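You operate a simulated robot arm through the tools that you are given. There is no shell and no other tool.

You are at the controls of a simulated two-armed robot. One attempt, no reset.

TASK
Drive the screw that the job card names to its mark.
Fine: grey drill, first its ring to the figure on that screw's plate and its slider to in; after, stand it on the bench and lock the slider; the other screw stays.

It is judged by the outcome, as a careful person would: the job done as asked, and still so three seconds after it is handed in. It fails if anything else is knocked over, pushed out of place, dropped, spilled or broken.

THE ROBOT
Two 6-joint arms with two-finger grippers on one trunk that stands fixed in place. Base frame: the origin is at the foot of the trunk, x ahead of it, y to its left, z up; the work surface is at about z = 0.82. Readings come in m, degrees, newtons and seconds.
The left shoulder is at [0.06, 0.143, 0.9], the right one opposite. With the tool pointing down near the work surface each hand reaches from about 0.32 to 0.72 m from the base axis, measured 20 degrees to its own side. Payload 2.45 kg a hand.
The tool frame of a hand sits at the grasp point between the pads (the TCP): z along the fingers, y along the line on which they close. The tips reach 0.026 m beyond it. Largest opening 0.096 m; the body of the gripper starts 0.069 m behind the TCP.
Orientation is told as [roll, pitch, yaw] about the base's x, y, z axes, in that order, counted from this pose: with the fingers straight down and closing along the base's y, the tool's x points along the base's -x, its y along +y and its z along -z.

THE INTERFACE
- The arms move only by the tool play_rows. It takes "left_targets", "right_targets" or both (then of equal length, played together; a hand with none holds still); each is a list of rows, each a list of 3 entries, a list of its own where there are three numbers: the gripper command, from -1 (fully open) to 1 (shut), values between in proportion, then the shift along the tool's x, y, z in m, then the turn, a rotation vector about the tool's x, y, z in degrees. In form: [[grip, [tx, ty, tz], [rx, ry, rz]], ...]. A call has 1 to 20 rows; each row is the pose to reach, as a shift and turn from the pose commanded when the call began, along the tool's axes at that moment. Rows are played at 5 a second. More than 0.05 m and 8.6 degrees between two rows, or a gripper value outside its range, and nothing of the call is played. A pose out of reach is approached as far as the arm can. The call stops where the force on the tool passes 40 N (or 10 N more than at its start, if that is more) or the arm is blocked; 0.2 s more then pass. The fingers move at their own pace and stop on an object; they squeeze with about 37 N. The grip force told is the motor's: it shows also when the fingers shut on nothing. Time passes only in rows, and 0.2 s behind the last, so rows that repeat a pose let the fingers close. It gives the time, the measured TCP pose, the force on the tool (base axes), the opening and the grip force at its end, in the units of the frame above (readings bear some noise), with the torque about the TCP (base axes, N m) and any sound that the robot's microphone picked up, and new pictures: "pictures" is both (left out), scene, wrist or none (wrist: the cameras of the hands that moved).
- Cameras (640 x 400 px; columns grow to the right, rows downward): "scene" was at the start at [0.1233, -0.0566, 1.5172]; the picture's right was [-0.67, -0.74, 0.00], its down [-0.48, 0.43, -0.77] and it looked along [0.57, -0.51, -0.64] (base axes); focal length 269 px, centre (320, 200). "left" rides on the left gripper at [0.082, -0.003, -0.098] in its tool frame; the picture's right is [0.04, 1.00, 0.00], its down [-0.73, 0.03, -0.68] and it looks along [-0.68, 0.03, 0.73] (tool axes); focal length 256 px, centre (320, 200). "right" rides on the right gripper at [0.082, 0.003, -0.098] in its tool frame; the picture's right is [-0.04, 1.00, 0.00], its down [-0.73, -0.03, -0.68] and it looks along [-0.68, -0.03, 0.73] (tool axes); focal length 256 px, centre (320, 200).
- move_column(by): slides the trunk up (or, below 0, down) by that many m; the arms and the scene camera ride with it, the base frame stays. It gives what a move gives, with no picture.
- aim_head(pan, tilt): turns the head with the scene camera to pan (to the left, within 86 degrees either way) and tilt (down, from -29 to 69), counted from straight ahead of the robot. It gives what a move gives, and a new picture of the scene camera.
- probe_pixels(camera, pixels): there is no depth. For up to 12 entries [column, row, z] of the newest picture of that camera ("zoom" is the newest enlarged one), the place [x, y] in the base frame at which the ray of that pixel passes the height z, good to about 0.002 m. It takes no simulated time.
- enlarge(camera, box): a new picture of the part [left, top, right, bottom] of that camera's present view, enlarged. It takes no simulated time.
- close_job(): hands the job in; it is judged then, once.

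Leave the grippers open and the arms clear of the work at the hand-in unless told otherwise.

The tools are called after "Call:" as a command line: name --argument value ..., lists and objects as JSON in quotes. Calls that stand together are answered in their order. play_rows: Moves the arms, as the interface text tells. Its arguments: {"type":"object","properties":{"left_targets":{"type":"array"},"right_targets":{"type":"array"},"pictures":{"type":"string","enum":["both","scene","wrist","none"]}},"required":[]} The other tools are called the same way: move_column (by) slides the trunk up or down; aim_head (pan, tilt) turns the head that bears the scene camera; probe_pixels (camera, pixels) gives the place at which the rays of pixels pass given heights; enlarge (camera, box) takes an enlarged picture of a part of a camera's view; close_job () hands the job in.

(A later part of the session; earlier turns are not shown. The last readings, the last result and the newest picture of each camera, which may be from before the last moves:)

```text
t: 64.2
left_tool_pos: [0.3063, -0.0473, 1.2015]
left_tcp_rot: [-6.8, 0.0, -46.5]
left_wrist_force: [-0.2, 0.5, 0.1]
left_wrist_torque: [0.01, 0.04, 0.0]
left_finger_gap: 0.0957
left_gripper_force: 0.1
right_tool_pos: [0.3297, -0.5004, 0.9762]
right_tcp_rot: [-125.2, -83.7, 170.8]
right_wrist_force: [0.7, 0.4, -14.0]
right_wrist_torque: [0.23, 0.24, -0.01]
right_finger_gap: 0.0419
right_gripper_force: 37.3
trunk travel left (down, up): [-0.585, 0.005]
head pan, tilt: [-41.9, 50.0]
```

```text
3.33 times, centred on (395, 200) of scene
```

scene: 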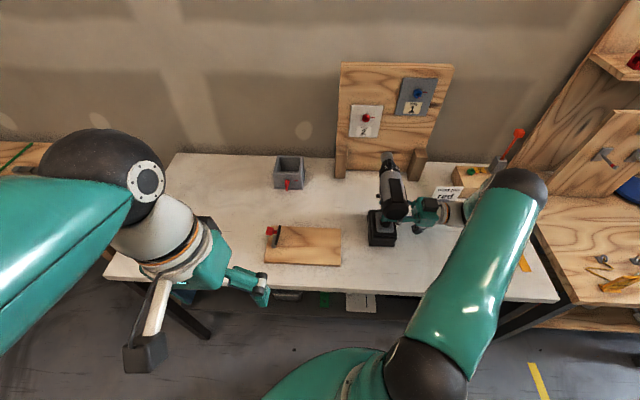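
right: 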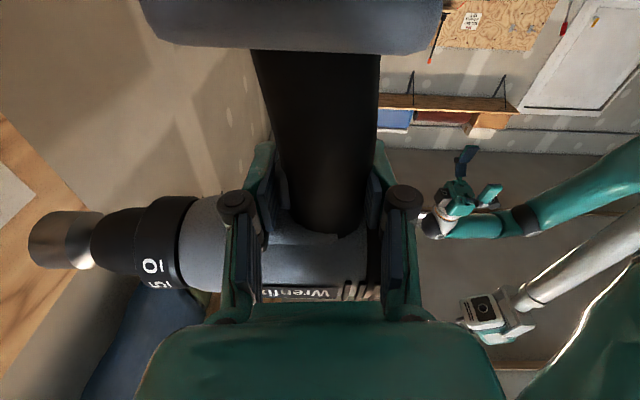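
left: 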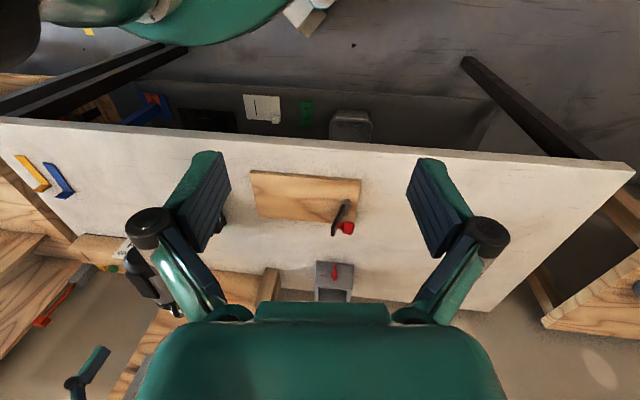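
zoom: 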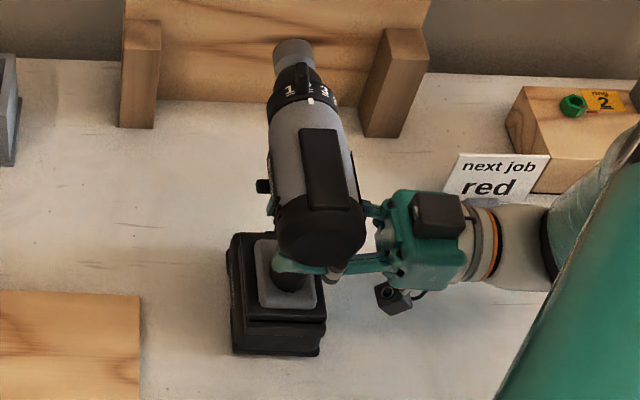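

Still hanging free. Lower by 3 mm steps.

Call:
play_rows --right_targets '[[1, [0.003, 0.0003, -0.0002], [0, 0, 0]], [1, [0.006, 0.0005, -0.0004], [0, 0, 0]]]' --pictures "none"

Call:
play_rows --right_targets '[[1, [0.002, 0.0002, -0.0001], [0, 0, 0]]]' --pictures "none"

```text
t: 64.8
left_tool_pos: [0.306, -0.0472, 1.2006]
left_tcp_rot: [-6.7, 0.2, -46.5]
left_wrist_force: [0.4, -0.1, 0.1]
left_wrist_torque: [0.0, 0.02, 0.0]
left_finger_gap: 0.0961
left_gripper_force: 0.1
right_tool_pos: [0.3299, -0.5021, 0.9689]
right_tcp_rot: [-125.5, -83.8, 171.0]
right_wrist_force: [0.5, -0.3, -13.4]
right_wrist_torque: [0.28, 0.24, 0.02]
right_finger_gap: 0.042
right_gripper_force: 37.3
trunk travel left (down, up): [-0.585, 0.005]
head pan, tilt: [-41.9, 50.0]
```

```text
t: 65.2
left_tool_pos: [0.3071, -0.0477, 1.2019]
left_tcp_rot: [-6.6, 0.1, -46.4]
left_wrist_force: [-0.3, -0.6, 0.2]
left_wrist_torque: [0.05, -0.01, 0.0]
left_finger_gap: 0.0962
left_gripper_force: 0.0
right_tool_pos: [0.3299, -0.5016, 0.9685]
right_tcp_rot: [-125.5, -83.7, 171.1]
right_wrist_force: [-0.5, -1.3, -9.0]
right_wrist_torque: [0.33, 0.33, 0.03]
right_finger_gap: 0.0422
right_gripper_force: 36.4
trunk travel left (down, up): [-0.585, 0.005]
head pan, tilt: [-41.9, 50.0]
```

Touching (weight reading dropped to -9 N). 1.5 mm more, then check by camera.

Call:
play_rows --right_targets '[[1, [0.0015, 0.0001, -0.0001], [0, 0, 0]], [1, [0.0015, 0.0001, -0.0001], [0, 0, 0]]]'

Call:
enlarge --camera "scene" --box '[345, 140, 445, 260]'

```text
t: 65.8
left_tool_pos: [0.3055, -0.0465, 1.1997]
left_tcp_rot: [-6.6, 0.1, -46.5]
left_wrist_force: [-0.1, -0.3, 0.1]
left_wrist_torque: [-0.01, 0.0, 0.02]
left_finger_gap: 0.0958
left_gripper_force: 0.2
right_tool_pos: [0.3296, -0.5003, 0.9678]
right_tcp_rot: [-125.2, -83.6, 170.9]
right_wrist_force: [-1.4, -6.1, 4.1]
right_wrist_torque: [0.3, 0.42, 0.09]
right_finger_gap: 0.0421
right_gripper_force: 36.9
trunk travel left (down, up): [-0.585, 0.005]
head pan, tilt: [-41.9, 50.0]
```

scene: 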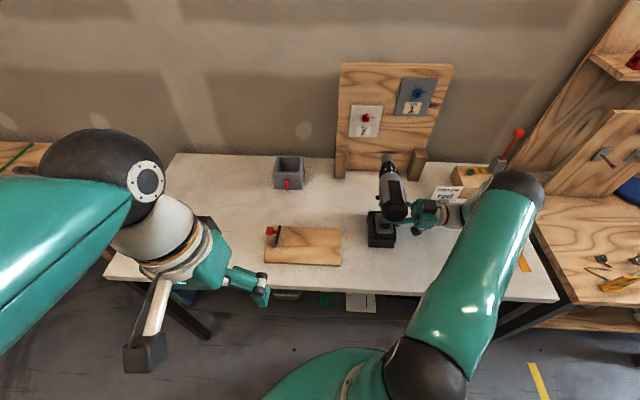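
right: 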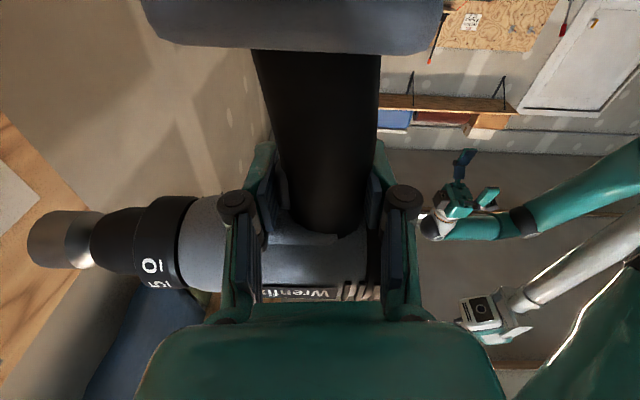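

```text
3.33 times, centred on (395, 200) of scene
```

zoom: 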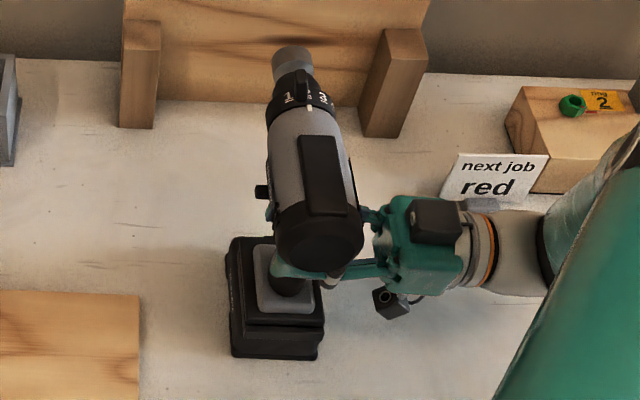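

It stands on the bench with a light press. I open the gripper gently to release handle and trigger.

Call:
play_rows --right_targets '[[0.0, [0, 0, 0], [0, 0, 0]], [-0.3, [0, 0, 0], [0, 0, 0]], [-0.7, [0, 0, 0], [0, 0, 0]], [-1, [0, 0, 0], [0, 0, 0]], [-1, [0, 0, 0], [0, 0, 0]]]'

Call:
enlarge --camera "scene" --box '[345, 140, 445, 260]'

Call:
enlarge --camera "right" --box '[180, 20, 460, 260]'

```text
t: 67.0
left_tool_pos: [0.3067, -0.0453, 1.2005]
left_tcp_rot: [-6.7, 0.0, -46.5]
left_wrist_force: [-0.7, -0.3, -0.1]
left_wrist_torque: [0.03, -0.03, -0.02]
left_finger_gap: 0.0962
left_gripper_force: 0.1
right_tool_pos: [0.3291, -0.5002, 0.9673]
right_tcp_rot: [-125.0, -83.8, 170.6]
right_wrist_force: [-0.4, 0.4, 0.3]
right_wrist_torque: [-0.04, -0.02, 0.03]
right_finger_gap: 0.096
right_gripper_force: 0.0
trunk travel left (down, up): [-0.585, 0.005]
head pan, tilt: [-41.9, 50.0]
```

scene: 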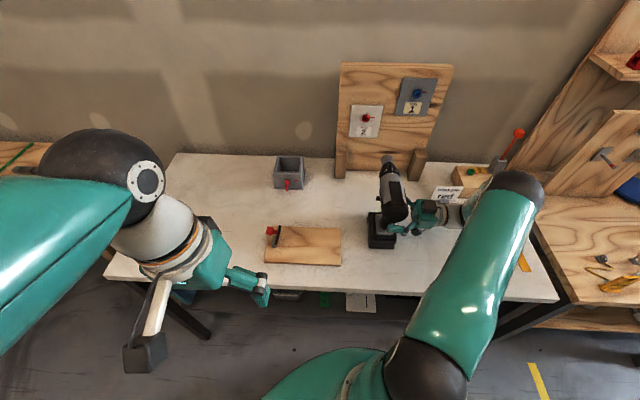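
right: 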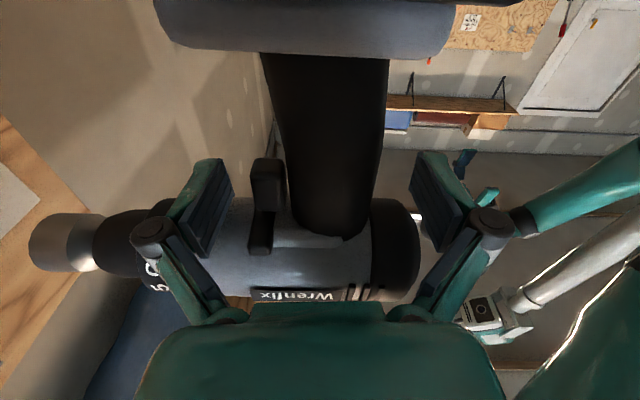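

```text
3.33 times, centred on (395, 200) of scene
```

zoom: 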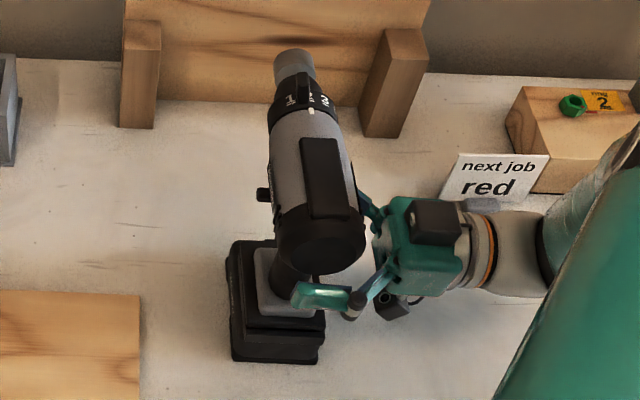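

```text
1.67 times, centred on (320, 140) of right
```

zoom: 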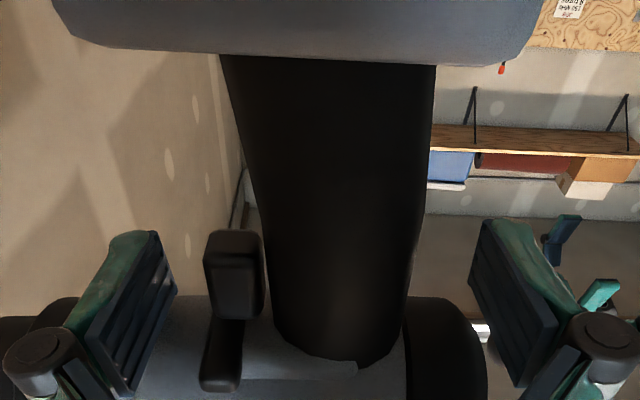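

Released; the drill stands by itself. I withdraw the right hand to the right, clear of the drill.

Call:
play_rows --right_targets '[[-1, [-0.002, 0, -0.03], [0, 0, 0]], [-1, [-0.004, 0, -0.06], [0, 0, 0]], [-1, [-0.006, 0, -0.09], [0, 0, 0]], [-1, [-0.008, 0, -0.115], [0, 0, 0]]]'

Call:
enlarge --camera "scene" --box '[345, 140, 445, 260]'

Call:
enlarge --camera "right" --box '[200, 30, 440, 230]'

```text
t: 68.0
left_tool_pos: [0.3056, -0.0457, 1.1998]
left_tcp_rot: [-6.7, 0.0, -46.4]
left_wrist_force: [-0.8, -0.3, 0.2]
left_wrist_torque: [-0.02, 0.01, 0.0]
left_finger_gap: 0.0962
left_gripper_force: 0.2
right_tool_pos: [0.2549, -0.567, 0.9651]
right_tcp_rot: [-123.5, -83.9, 169.0]
right_wrist_force: [-0.1, -0.2, -0.3]
right_wrist_torque: [-0.01, -0.03, -0.01]
right_finger_gap: 0.0958
right_gripper_force: 0.0
right hand out of reach, approached as far as the arm can: row 4
trunk travel left (down, up): [-0.585, 0.005]
head pan, tilt: [-41.9, 50.0]
```

scene: 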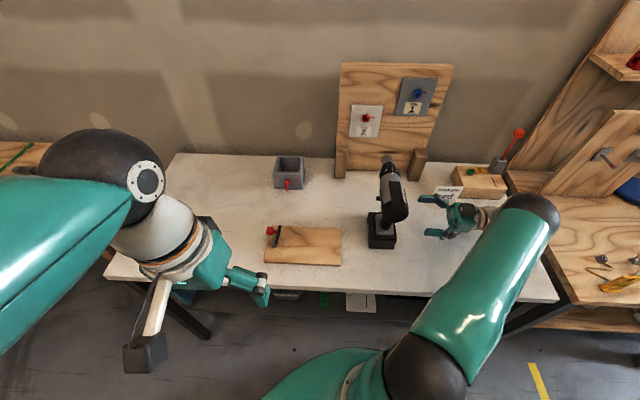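
right: 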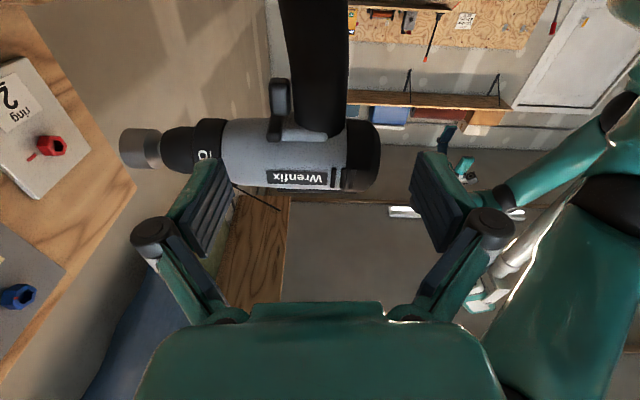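

```text
3.33 times, centred on (395, 200) of scene
```

zoom: 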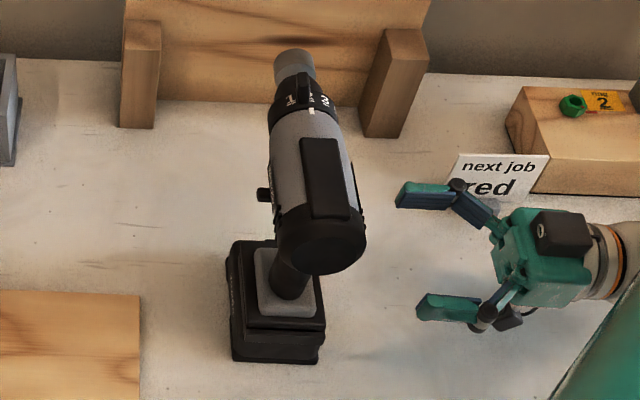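

```text
2.00 times, centred on (320, 130) of right
```

zoom: 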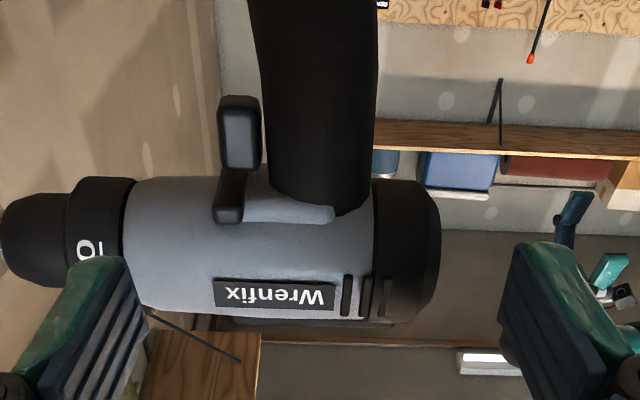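

Now I measure the drill's new pose and the pin's left end for pushing it back to the middle from the left side.

Call:
enlarge --camera "scene" --box '[370, 150, 410, 180]'

Call:
enlarge --camera "scene" --box '[365, 170, 415, 230]'

Call:
enlarge --camera "scene" --box '[365, 210, 405, 250]'

```text
13.33 times, centred on (390, 165) of scene
```

zoom: 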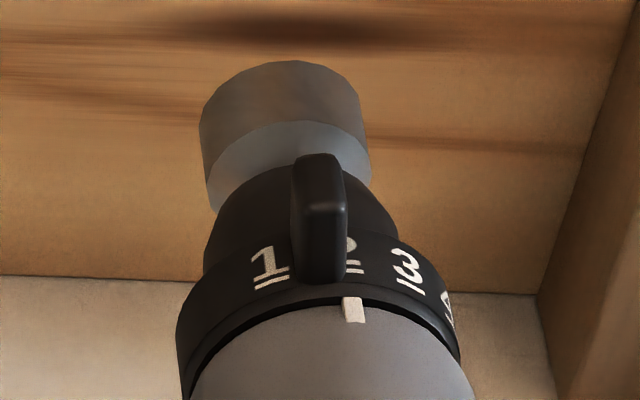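

```text
6.67 times, centred on (390, 200) of scene
```

zoom: 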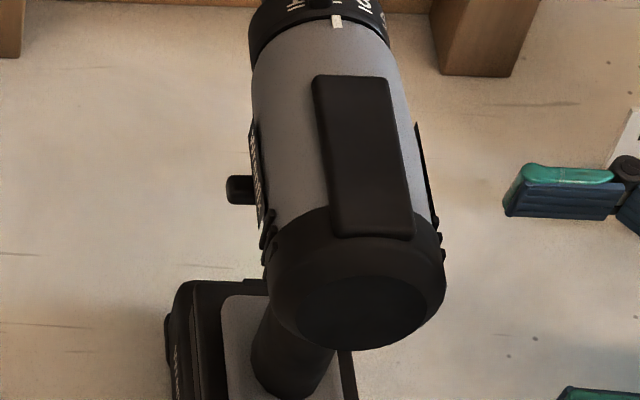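

```text
10.00 times, centred on (385, 230) of scene
```

zoom: 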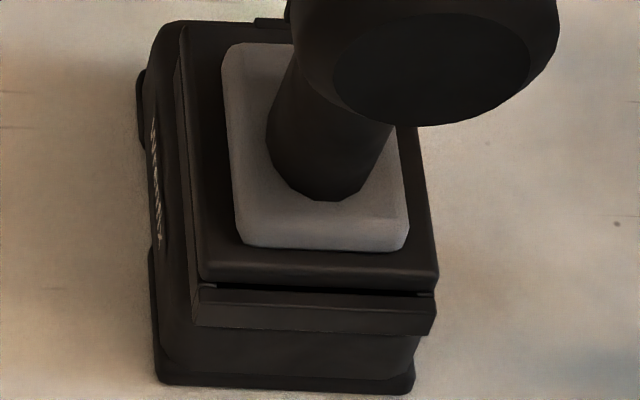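

Call:
probe_pixels --camera "scene" --pixels '[[392.5, 173.25, 1.05], [394.5, 181.7, 1.058], [397.8, 205.55, 1.058], [376.1, 198.5, 0.988], [368.5, 248.2, 0.82], [394, 249.4, 0.82], [376.1, 198.5, 0.98], [387.5, 155, 1.0385]]'

Call:
probe_pixels --camera "right" --pixels '[[274, 135, 0.988], [274, 130, 0.988], [139.5, 149, 1.022], [205, 145, 1.022]]'

```text
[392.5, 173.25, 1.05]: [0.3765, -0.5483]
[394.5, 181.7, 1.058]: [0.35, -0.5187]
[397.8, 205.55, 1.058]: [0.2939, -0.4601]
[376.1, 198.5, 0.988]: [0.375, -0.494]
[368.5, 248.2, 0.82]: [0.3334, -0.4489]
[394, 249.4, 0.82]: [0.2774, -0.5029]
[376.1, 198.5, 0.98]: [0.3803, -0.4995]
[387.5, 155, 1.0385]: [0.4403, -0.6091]
```

```text
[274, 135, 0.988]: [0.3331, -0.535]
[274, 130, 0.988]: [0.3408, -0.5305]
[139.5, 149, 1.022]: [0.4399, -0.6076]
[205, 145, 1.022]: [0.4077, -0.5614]
```

Pin's left end is at lateral +0.035, f 0.624, z≈0.985 (drill heading -46.3°, axis l=-0.105). I turn the right hand back to pointing straight down on the right side while rising, fingers closed.

Call:
play_rows --right_targets '[[1, [-0.0171, -0.0028, -0.0027], [-0.3, 7.78, 0.37]], [1, [-0.0342, -0.0057, -0.0054], [-0.6, 15.55, 0.73]], [1, [-0.0513, -0.0085, -0.0081], [-0.9, 23.3, 1.1]], [1, [-0.0683, -0.0114, -0.0109], [-1.2, 31.1, 1.47]], [1, [-0.0854, -0.0142, -0.0136], [-1.5, 38.9, 1.83]], [1, [-0.1025, -0.017, -0.0163], [-1.8, 46.65, 2.2]], [1, [-0.1196, -0.0199, -0.019], [-2.1, 54.4, 2.57]], [1, [-0.1367, -0.0227, -0.0217], [-2.4, 62.2, 2.93]], [1, [-0.1538, -0.0256, -0.0244], [-2.7, 70.0, 3.3]], [1, [-0.1708, -0.0284, -0.0272], [-3.0, 77.75, 3.67]], [1, [-0.1879, -0.0313, -0.0299], [-3.3, 85.5, 4.03]], [1, [-0.205, -0.0341, -0.0326], [-3.6, 93.3, 4.4]]]'

```text
t: 70.6
left_tool_pos: [0.3071, -0.0455, 1.1999]
left_tcp_rot: [-6.7, 0.1, -46.4]
left_wrist_force: [-0.6, 0.2, 0.1]
left_wrist_torque: [-0.01, 0.0, 0.02]
left_finger_gap: 0.0963
left_gripper_force: 0.0
right_tool_pos: [0.2345, -0.6104, 1.171]
right_tcp_rot: [-0.1, -0.1, 45.1]
right_wrist_force: [-0.3, 0.3, -0.7]
right_wrist_torque: [-0.02, 0.04, -0.01]
right_finger_gap: 0.0
right_gripper_force: 27.9
trunk travel left (down, up): [-0.585, 0.005]
head pan, tilt: [-41.9, 50.0]
```

scene: 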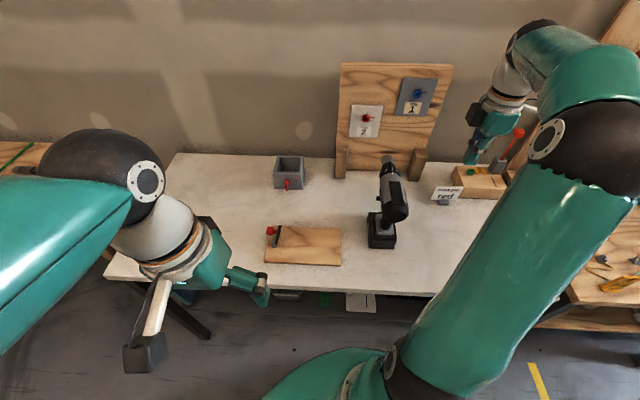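
right: 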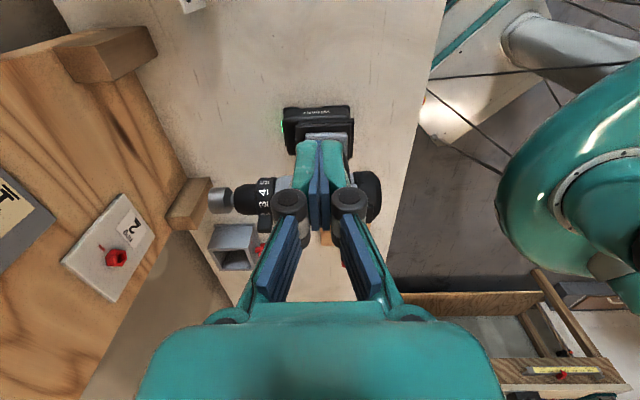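

Now swing over the drill (tips at z 1.145) to its left side with yaw -46.3°.

Call:
play_rows --right_targets '[[1, [-0.0197, -0.0022, 0], [0, 0, 7.6]], [1, [-0.0394, -0.0044, 0], [0, 0, 15.2]], [1, [-0.0592, -0.0066, 0], [0, 0, 22.8]], [1, [-0.0789, -0.0087, 0], [0, 0, 30.4]], [1, [-0.0986, -0.0109, 0], [0, 0, 38.0]], [1, [-0.1184, -0.0131, 0], [0, 0, 45.7]], [1, [-0.1381, -0.0153, 0], [0, 0, 53.3]], [1, [-0.1578, -0.0175, 0], [0, 0, 60.9]], [1, [-0.1775, -0.0197, 0], [0, 0, 68.5]], [1, [-0.1973, -0.0218, 0], [0, 0, 76.1]], [1, [-0.217, -0.024, 0], [0, 0, 83.7]], [1, [-0.2367, -0.0262, 0], [0, 0, 91.3]]]'

```text
t: 73.2
left_tool_pos: [0.3069, -0.046, 1.2004]
left_tcp_rot: [-6.7, 0.2, -46.4]
left_wrist_force: [0.3, -0.3, -0.5]
left_wrist_torque: [0.03, 0.0, -0.01]
left_finger_gap: 0.096
left_gripper_force: 0.0
right_tool_pos: [0.4212, -0.4616, 1.1722]
right_tcp_rot: [0.2, 0.2, -46.3]
right_wrist_force: [0.7, 0.6, 0.8]
right_wrist_torque: [-0.03, 0.01, -0.02]
right_finger_gap: 0.0
right_gripper_force: 28.8
trunk travel left (down, up): [-0.585, 0.005]
head pan, tilt: [-41.9, 50.0]
```

scene: 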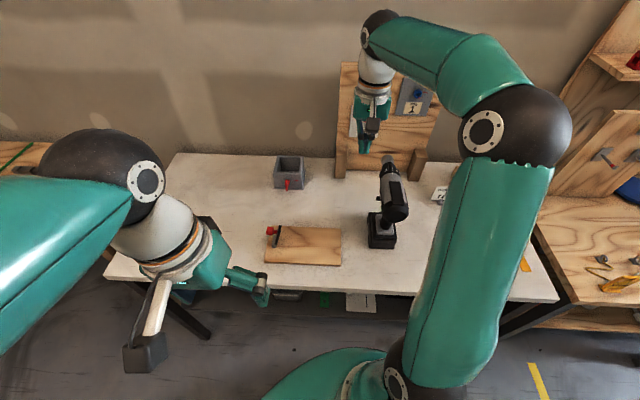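
right: 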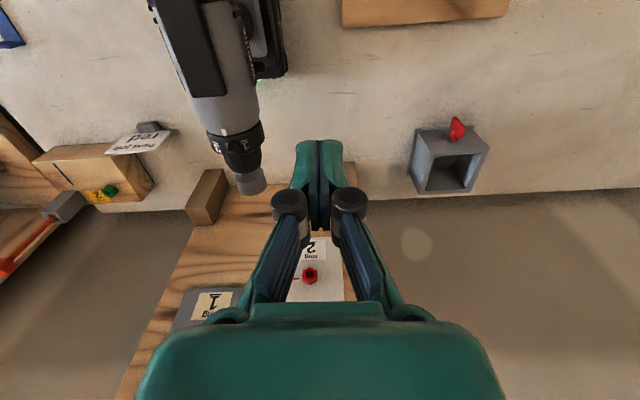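

I tilt the hand 30° (fingertips pointing down and toward the drill) and lower it beside the pin's left end, still 2 cm away.

Call:
play_rows --right_targets '[[1, [0, -0.002, 0.034], [6, 0, 0]], [1, [0, -0.005, 0.068], [12, 0, 0]], [1, [0, -0.007, 0.102], [18, 0, 0]], [1, [0, -0.009, 0.136], [24, 0, 0]], [1, [0.0005, -0.0117, 0.17], [30, 0, 0]]]'

Call:
enlarge --camera "scene" --box '[340, 140, 430, 240]'

Call:
enlarge --camera "right" --box '[150, 0, 400, 200]'

```text
t: 74.4
left_tool_pos: [0.3081, -0.0473, 1.2002]
left_tcp_rot: [-6.7, 0.1, -46.4]
left_wrist_force: [0.1, 0.2, 0.4]
left_wrist_torque: [0.01, 0.06, 0.0]
left_finger_gap: 0.0959
left_gripper_force: 0.1
right_tool_pos: [0.4122, -0.469, 1.0026]
right_tcp_rot: [-30.0, -0.1, -46.2]
right_wrist_force: [0.2, 0.5, 0.0]
right_wrist_torque: [-0.01, 0.02, 0.01]
right_finger_gap: 0.0001
right_gripper_force: 28.7
trunk travel left (down, up): [-0.585, 0.005]
head pan, tilt: [-41.9, 50.0]
```

scene: 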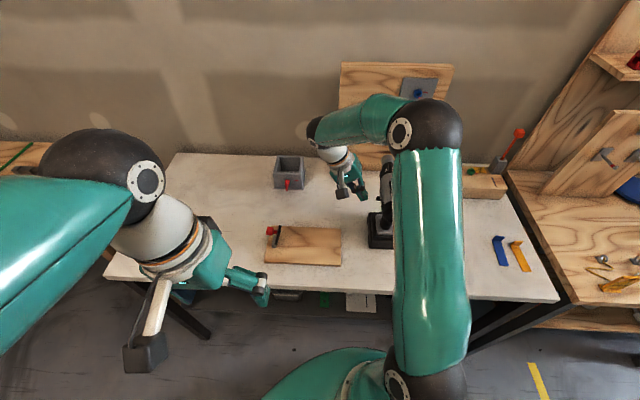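
right: 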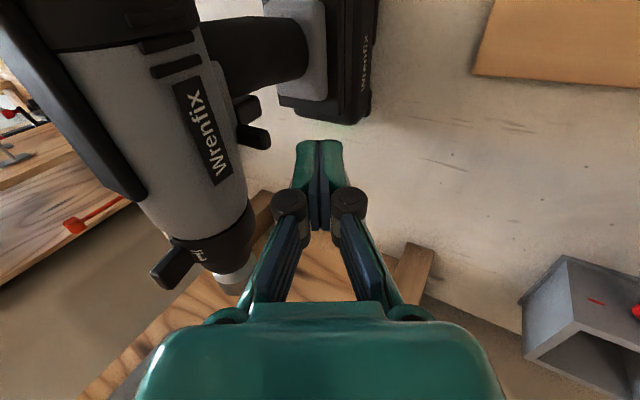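

```text
4.00 times, centred on (385, 190) of scene
```

zoom: 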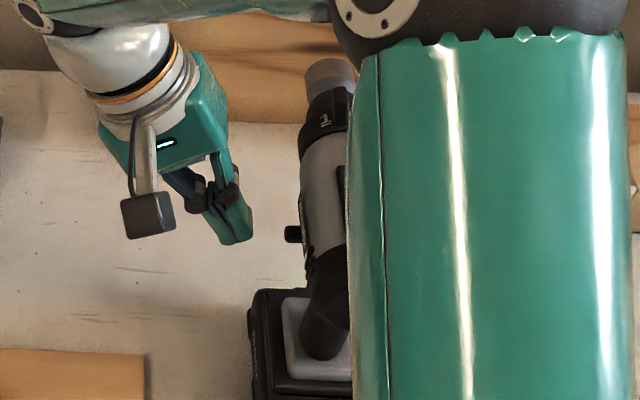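

```text
2.00 times, centred on (275, 100) of right
```

zoom: 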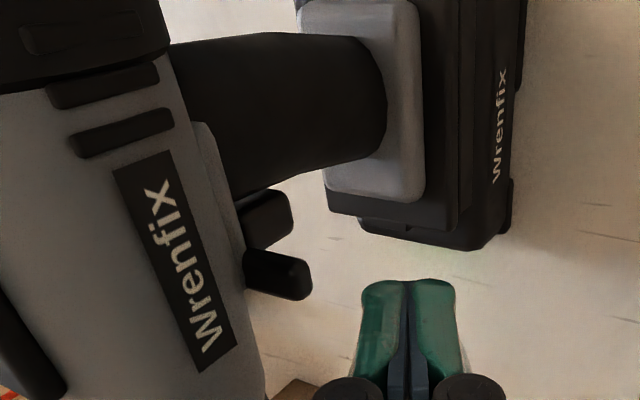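

Call:
probe_pixels --camera "right" --pixels '[[257.5, 137.5, 0.98], [257.5, 137.5, 0.984], [257.5, 137.5, 0.988], [257.5, 137.5, 0.992], [319, 150, 0.98]]'

Call:
enlarge --camera "right" --box '[225, 100, 345, 180]'

Call:
enlarge --camera "scene" --box '[380, 180, 400, 200]'

Call:
enlarge --camera "scene" --box '[365, 180, 395, 210]'

```text
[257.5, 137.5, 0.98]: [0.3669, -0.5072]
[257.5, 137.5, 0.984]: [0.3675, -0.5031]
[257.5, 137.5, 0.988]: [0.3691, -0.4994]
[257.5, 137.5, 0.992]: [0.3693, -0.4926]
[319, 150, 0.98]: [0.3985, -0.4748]
```

```text
5.00 times, centred on (285, 140) of right
```

zoom: 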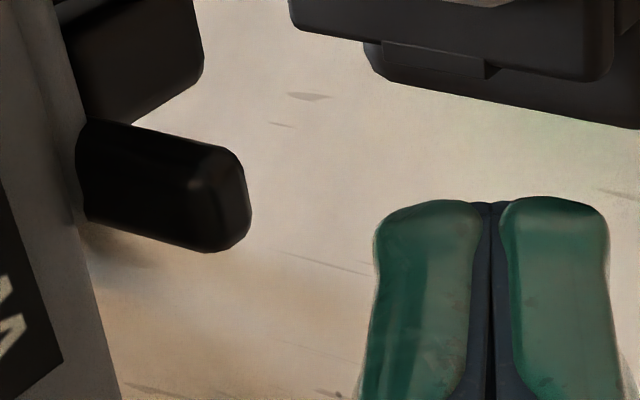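

```text
16.00 times, centred on (390, 190) of scene
```

zoom: 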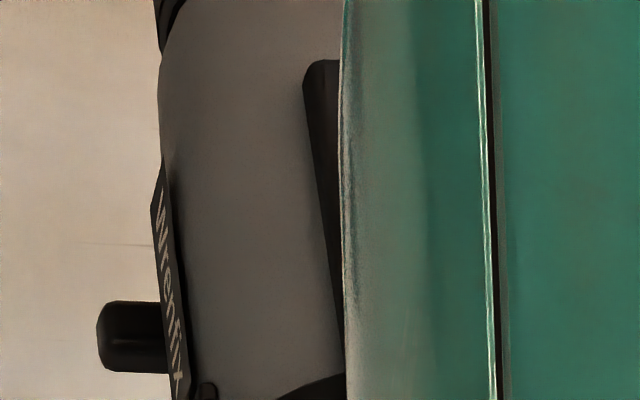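

```text
13.33 times, centred on (380, 195) of scene
```

zoom: 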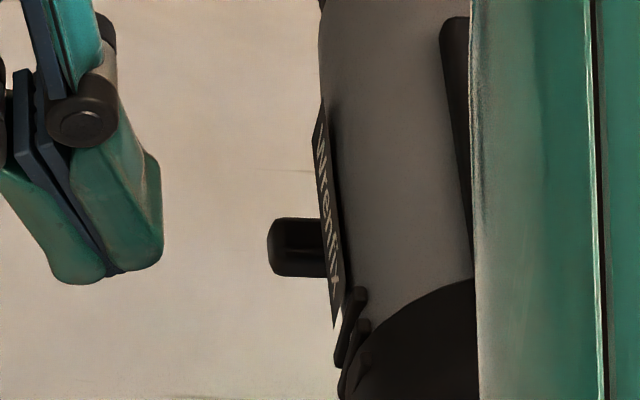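

The pin's end lies about 1 cm further back than the finger's centre. I shift 1 cm back and move 1.2 cm toward the pin, then look.

Call:
play_rows --right_targets '[[1, [0.01, 0, 0], [0, 0, 0]], [1, [0.01, -0.0104, 0.006], [0, 0, 0]]]'

Call:
enlarge --camera "right" --box '[225, 100, 345, 180]'

Call:
enlarge --camera "scene" --box '[365, 180, 395, 210]'

```text
t: 75.0
left_tool_pos: [0.3061, -0.0457, 1.2]
left_tcp_rot: [-6.7, 0.1, -46.5]
left_wrist_force: [0.4, -0.2, 0.1]
left_wrist_torque: [0.0, -0.01, -0.01]
left_finger_gap: 0.0961
left_gripper_force: 0.2
right_tool_pos: [0.3953, -0.471, 1.0022]
right_tcp_rot: [-29.7, 0.0, -46.2]
right_wrist_force: [-0.1, 0.3, 0.2]
right_wrist_torque: [0.01, 0.01, 0.0]
right_finger_gap: 0.0001
right_gripper_force: 28.7
trunk travel left (down, up): [-0.585, 0.005]
head pan, tilt: [-41.9, 50.0]
```

scene: 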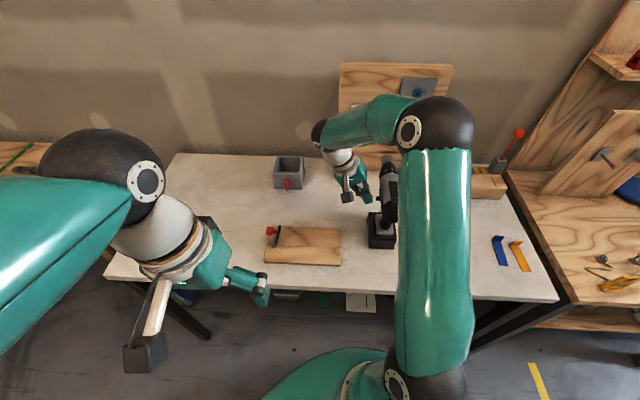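
right: 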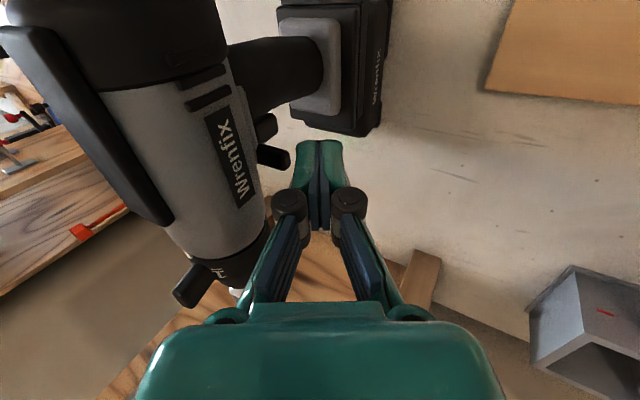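

```text
5.00 times, centred on (285, 140) of right
```

zoom: 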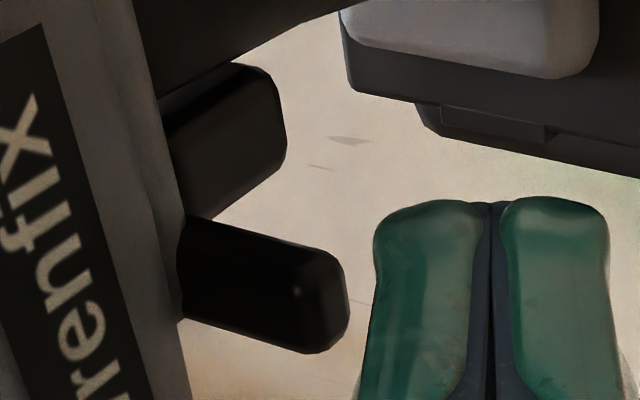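

```text
13.33 times, centred on (380, 195) of scene
```

zoom: 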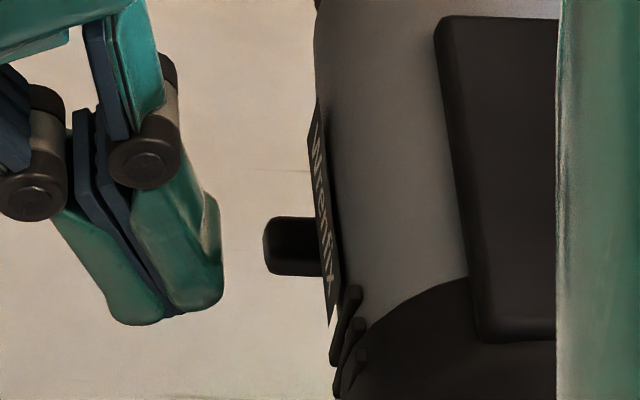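

Aligned fore-aft. I close in by 4 mm steps toward the pin.

Call:
play_rows --right_targets '[[1, [0, -0.0035, 0.002], [0, 0, 0]], [1, [0, -0.0061, 0.0035], [0, 0, 0]]]' --pictures "wrist"

Call:
enlarge --camera "right" --box '[225, 100, 345, 180]'

Call:
enlarge --camera "scene" --box '[365, 180, 395, 210]'

```text
t: 75.6
left_tool_pos: [0.3069, -0.0455, 1.2003]
left_tcp_rot: [-6.7, 0.1, -46.5]
left_wrist_force: [0.0, 1.2, -0.1]
left_wrist_torque: [-0.03, 0.02, -0.01]
left_finger_gap: 0.0961
left_gripper_force: 0.1
right_tool_pos: [0.3912, -0.4765, 1.0016]
right_tcp_rot: [-29.8, -0.2, -46.1]
right_wrist_force: [0.7, 0.8, -0.5]
right_wrist_torque: [0.02, 0.01, 0.02]
right_finger_gap: 0.0001
right_gripper_force: 27.9
trunk travel left (down, up): [-0.585, 0.005]
head pan, tilt: [-41.9, 50.0]
```

right: 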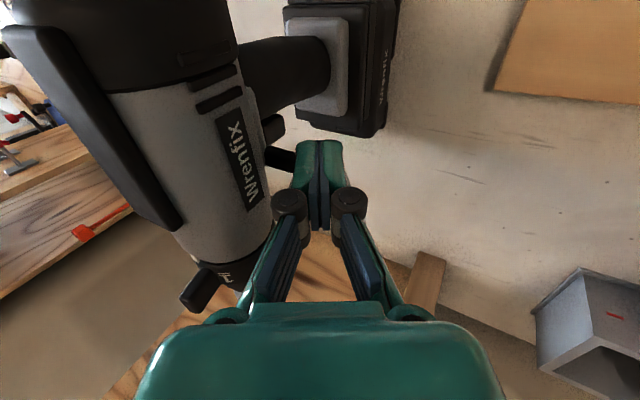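

```text
5.00 times, centred on (285, 140) of right
```

zoom: 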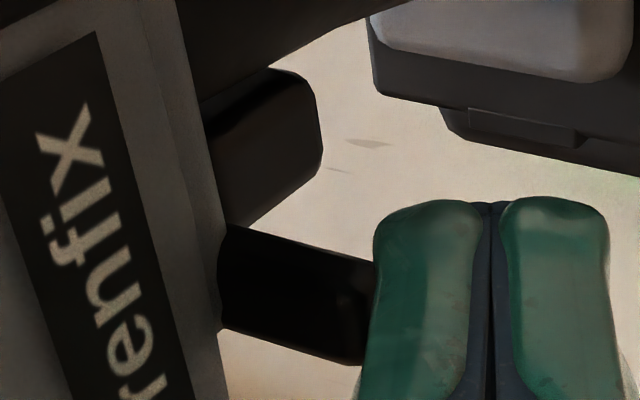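

```text
13.33 times, centred on (380, 195) of scene
```

zoom: 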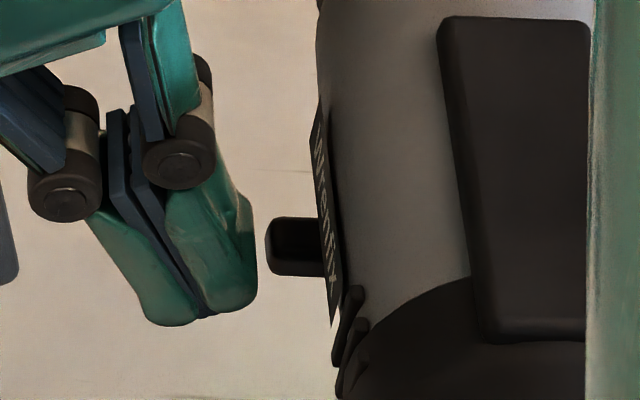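

Almost touching. I push in 2 mm steps now; the pin's left end should move from x=265 to about x=292 in this zoom for the middle position.

Call:
play_rows --right_targets '[[1, [0, -0.0017, 0.001], [0, 0, 0]], [1, [0, -0.0035, 0.002], [0, 0, 0]]]' --pictures "wrist"

Call:
enlarge --camera "scene" --box '[365, 180, 395, 210]'

```text
t: 76.2
left_tool_pos: [0.3071, -0.0467, 1.2006]
left_tcp_rot: [-6.7, 0.1, -46.4]
left_wrist_force: [-0.3, 0.5, -1.0]
left_wrist_torque: [0.02, -0.05, 0.0]
left_finger_gap: 0.0962
left_gripper_force: 0.0
right_tool_pos: [0.3898, -0.4783, 1.002]
right_tcp_rot: [-29.7, 0.1, -46.2]
right_wrist_force: [0.9, 0.4, 1.4]
right_wrist_torque: [0.01, 0.0, -0.01]
right_finger_gap: 0.0
right_gripper_force: 28.6
trunk travel left (down, up): [-0.585, 0.005]
head pan, tilt: [-41.9, 50.0]
```

right: 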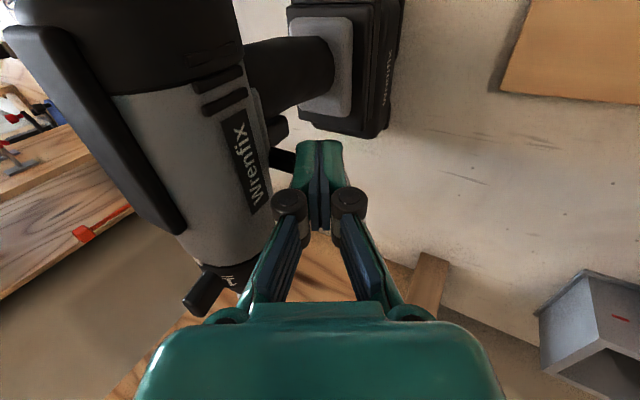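

```text
13.33 times, centred on (380, 195) of scene
```

zoom: 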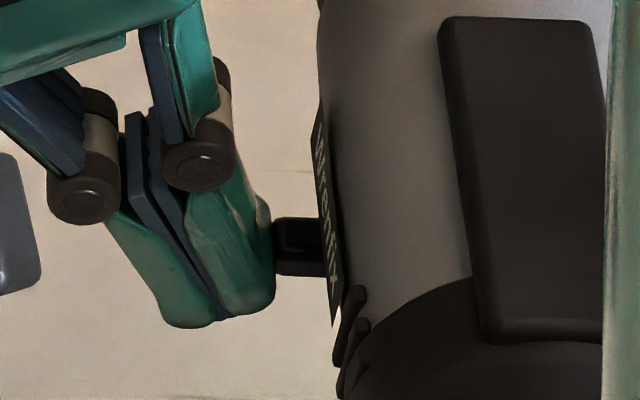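

Contact: the pin begins to move (x≈273) and the drill stays put. 2 mm more.

Call:
play_rows --right_targets '[[1, [0, -0.0017, 0.001], [0, 0, 0]]]' --pictures "wrist"

Call:
enlarge --camera "scene" --box '[365, 180, 395, 210]'

Call:
enlarge --camera "right" --box '[225, 100, 345, 180]'

```text
t: 76.6
left_tool_pos: [0.3071, -0.0477, 1.2002]
left_tcp_rot: [-6.7, 0.2, -46.4]
left_wrist_force: [-0.5, -0.2, -0.7]
left_wrist_torque: [-0.03, -0.01, -0.06]
left_finger_gap: 0.0961
left_gripper_force: 0.1
right_tool_pos: [0.3869, -0.4799, 1.0017]
right_tcp_rot: [-29.8, -0.1, -46.3]
right_wrist_force: [0.9, 0.7, -0.8]
right_wrist_torque: [0.01, 0.0, -0.01]
right_finger_gap: 0.0
right_gripper_force: 28.7
trunk travel left (down, up): [-0.585, 0.005]
head pan, tilt: [-41.9, 50.0]
```

right: 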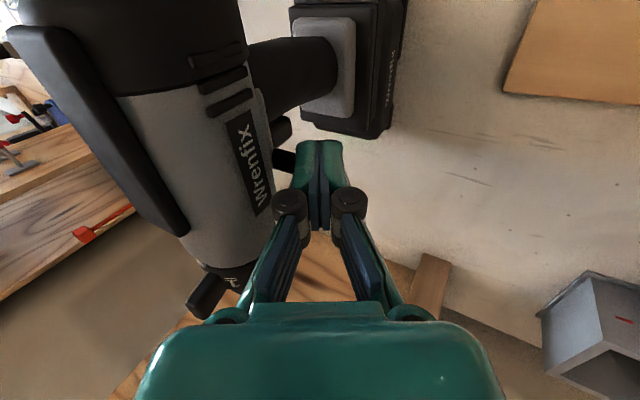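

```text
13.33 times, centred on (380, 195) of scene
```

zoom: 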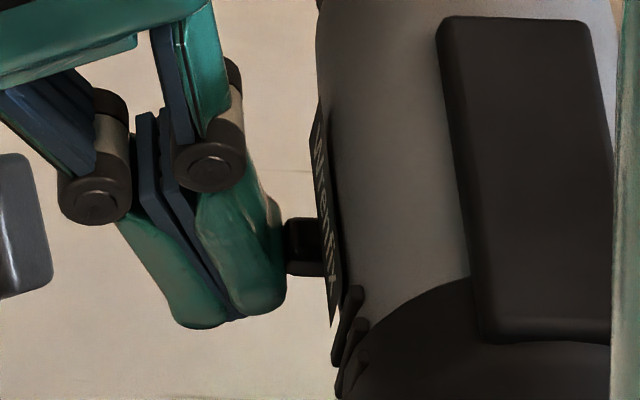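

```text
5.00 times, centred on (285, 140) of right
```

zoom: 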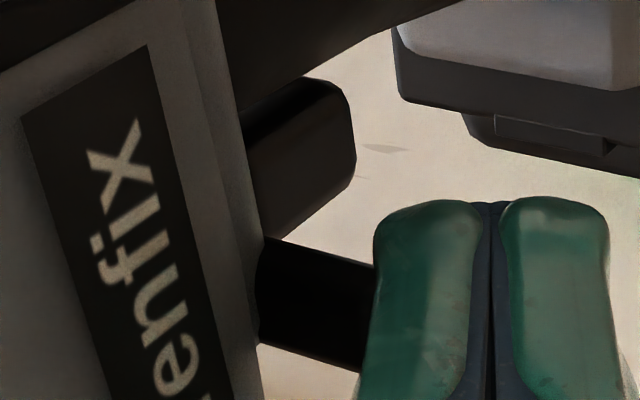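

The pin's end is at x≈285 now. 1.2 mm more.

Call:
play_rows --right_targets '[[1, [0, -0.001, 0.0006], [0, 0, 0]]]' --pictures "none"

Call:
enlarge --camera "scene" --box '[365, 180, 395, 210]'

```text
t: 77.0
left_tool_pos: [0.3063, -0.0459, 1.1992]
left_tcp_rot: [-6.7, 0.1, -46.3]
left_wrist_force: [0.8, 0.7, 0.0]
left_wrist_torque: [0.0, -0.01, -0.03]
left_finger_gap: 0.0961
left_gripper_force: 0.0
right_tool_pos: [0.386, -0.4795, 1.0008]
right_tcp_rot: [-29.8, -0.1, -46.2]
right_wrist_force: [0.0, -0.2, 1.0]
right_wrist_torque: [0.0, 0.0, 0.02]
right_finger_gap: 0.0001
right_gripper_force: 28.9
trunk travel left (down, up): [-0.585, 0.005]
head pan, tilt: [-41.9, 50.0]
```

```text
13.33 times, centred on (380, 195) of scene
```

zoom: 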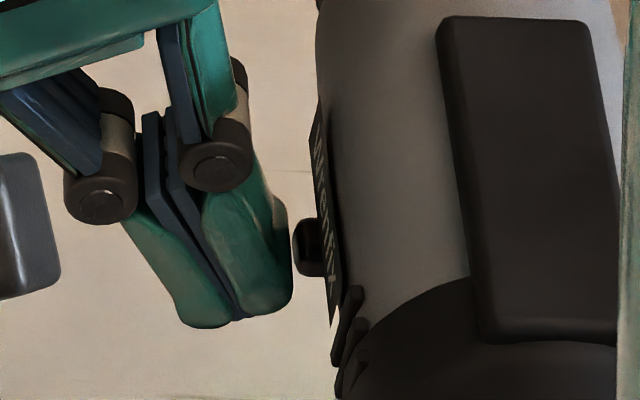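

The pin snapped ahead of the finger to x≈293 – the middle detent. I retreat to the left and compare with the starting picture.

Call:
play_rows --right_targets '[[1, [0, 0.0087, -0.005], [0, 0, 0]], [1, [0, 0.026, -0.015], [0, 0, 0]], [1, [0, 0.043, -0.025], [0, 0, 0]]]'

Call:
enlarge --camera "scene" --box '[365, 180, 395, 210]'

Call:
enlarge --camera "right" --box '[150, 0, 350, 200]'

```text
t: 77.8
left_tool_pos: [0.3061, -0.0453, 1.2]
left_tcp_rot: [-6.7, 0.0, -46.4]
left_wrist_force: [0.4, 0.0, 0.1]
left_wrist_torque: [-0.01, -0.01, -0.01]
left_finger_gap: 0.0958
left_gripper_force: 0.1
right_tool_pos: [0.4215, -0.4463, 1.0014]
right_tcp_rot: [-29.8, 0.0, -46.3]
right_wrist_force: [0.0, 0.0, 0.2]
right_wrist_torque: [-0.01, 0.03, 0.0]
right_finger_gap: 0.0
right_gripper_force: 28.7
trunk travel left (down, up): [-0.585, 0.005]
head pan, tilt: [-41.9, 50.0]
```

scene: 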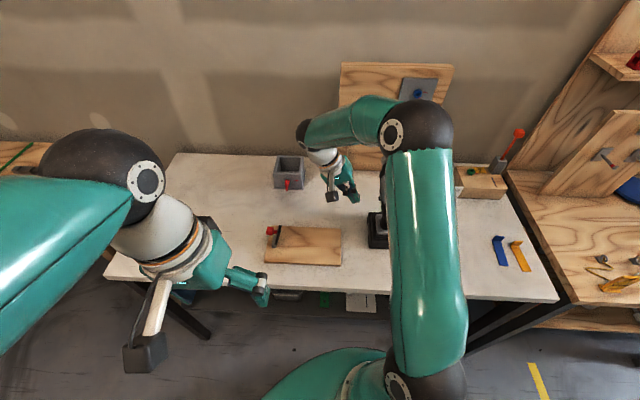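
right: 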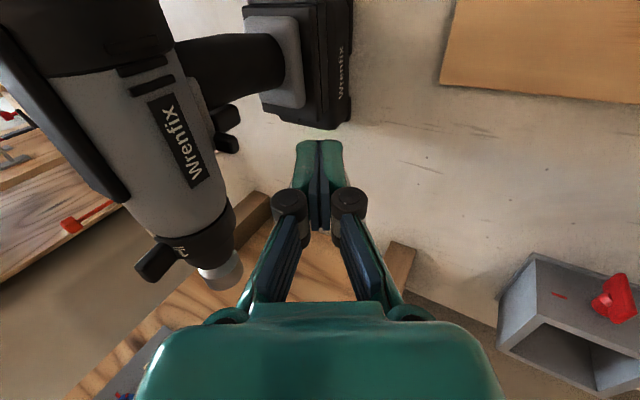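

```text
13.33 times, centred on (380, 195) of scene
```

zoom: 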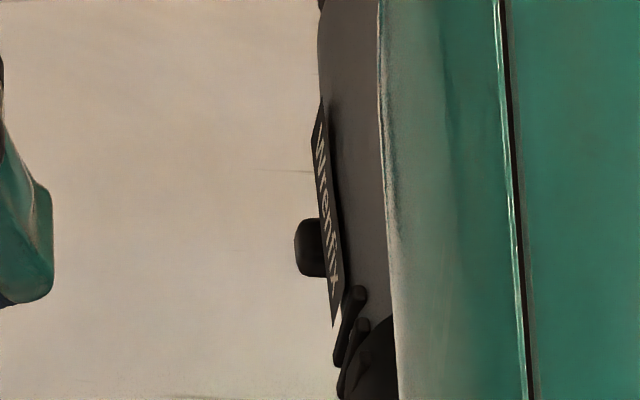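

```text
2.00 times, centred on (250, 100) of right
```

zoom: 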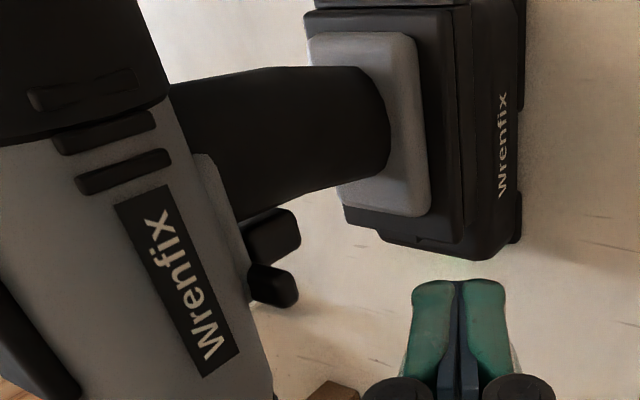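

The pin sits back in the middle as at the start. I raise and untilt the hand, then go to the right side to verify the pin's right end too.

Call:
play_rows --right_targets '[[1, [0, -0.017, -0.0294], [-6, 0, 0]], [1, [0, -0.034, -0.0588], [-12, 0, 0]], [1, [0, -0.051, -0.0882], [-18, 0, 0]], [1, [0, -0.068, -0.1176], [-24, 0, 0]], [1, [0, -0.085, -0.147], [-30, 0, 0]]]' --pictures "none"

Call:
play_rows --right_targets '[[1, [0.0024, -0.0212, 0], [0, 0, -7.5]], [1, [0.0048, -0.0424, 0], [0, 0, -15]], [1, [0.0073, -0.0636, 0], [0, 0, -22.5]], [1, [0.0097, -0.0848, 0], [0, 0, -30]], [1, [0.0121, -0.106, 0], [0, 0, -37.5]], [1, [0.0145, -0.1272, 0], [0, 0, -45]], [1, [0.0169, -0.1484, 0], [0, 0, -52.5]], [1, [0.0194, -0.1696, 0], [0, 0, -60]], [1, [0.0218, -0.1908, 0], [0, 0, -67.5]], [1, [0.0242, -0.212, 0], [0, 0, -75]], [1, [0.0266, -0.2332, 0], [0, 0, -82.5]], [1, [0.029, -0.2544, 0], [0, 0, -90]]]'

```text
t: 79.0
left_tool_pos: [0.3063, -0.0464, 1.2001]
left_tcp_rot: [-6.6, 0.1, -46.4]
left_wrist_force: [-0.1, 0.2, -0.6]
left_wrist_torque: [0.05, -0.02, -0.04]
left_finger_gap: 0.096
left_gripper_force: 0.0
right_tool_pos: [0.4213, -0.4468, 1.1725]
right_tcp_rot: [0.4, -0.1, -46.2]
right_wrist_force: [-0.2, -0.8, 0.8]
right_wrist_torque: [0.01, -0.01, 0.01]
right_finger_gap: 0.0
right_gripper_force: 28.5
trunk travel left (down, up): [-0.585, 0.005]
head pan, tilt: [-41.9, 50.0]
```

```text
t: 81.6
left_tool_pos: [0.3057, -0.0469, 1.1995]
left_tcp_rot: [-6.7, 0.1, -46.4]
left_wrist_force: [-0.8, -0.3, -0.2]
left_wrist_torque: [0.01, -0.03, 0.03]
left_finger_gap: 0.0959
left_gripper_force: 0.1
right_tool_pos: [0.2155, -0.6011, 1.1691]
right_tcp_rot: [0.0, -0.3, 44.0]
right_wrist_force: [-0.1, 0.1, 0.3]
right_wrist_torque: [0.01, -0.03, 0.01]
right_finger_gap: 0.0
right_gripper_force: 28.7
trunk travel left (down, up): [-0.585, 0.005]
head pan, tilt: [-41.9, 50.0]
```

scene: 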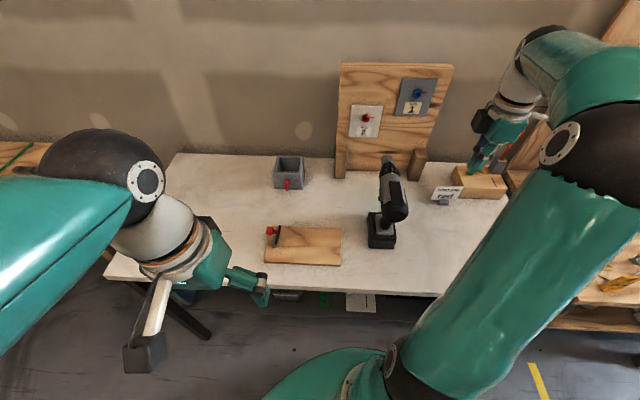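
right: 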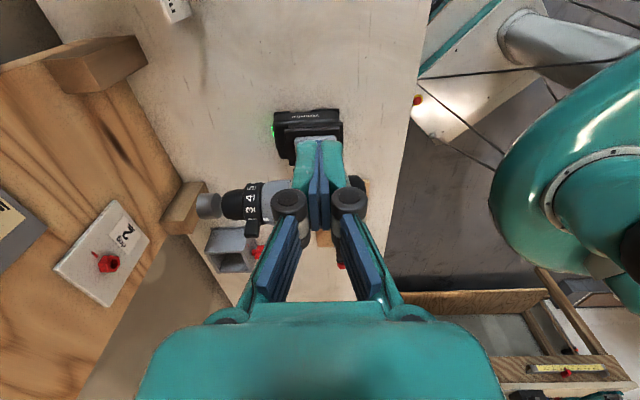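

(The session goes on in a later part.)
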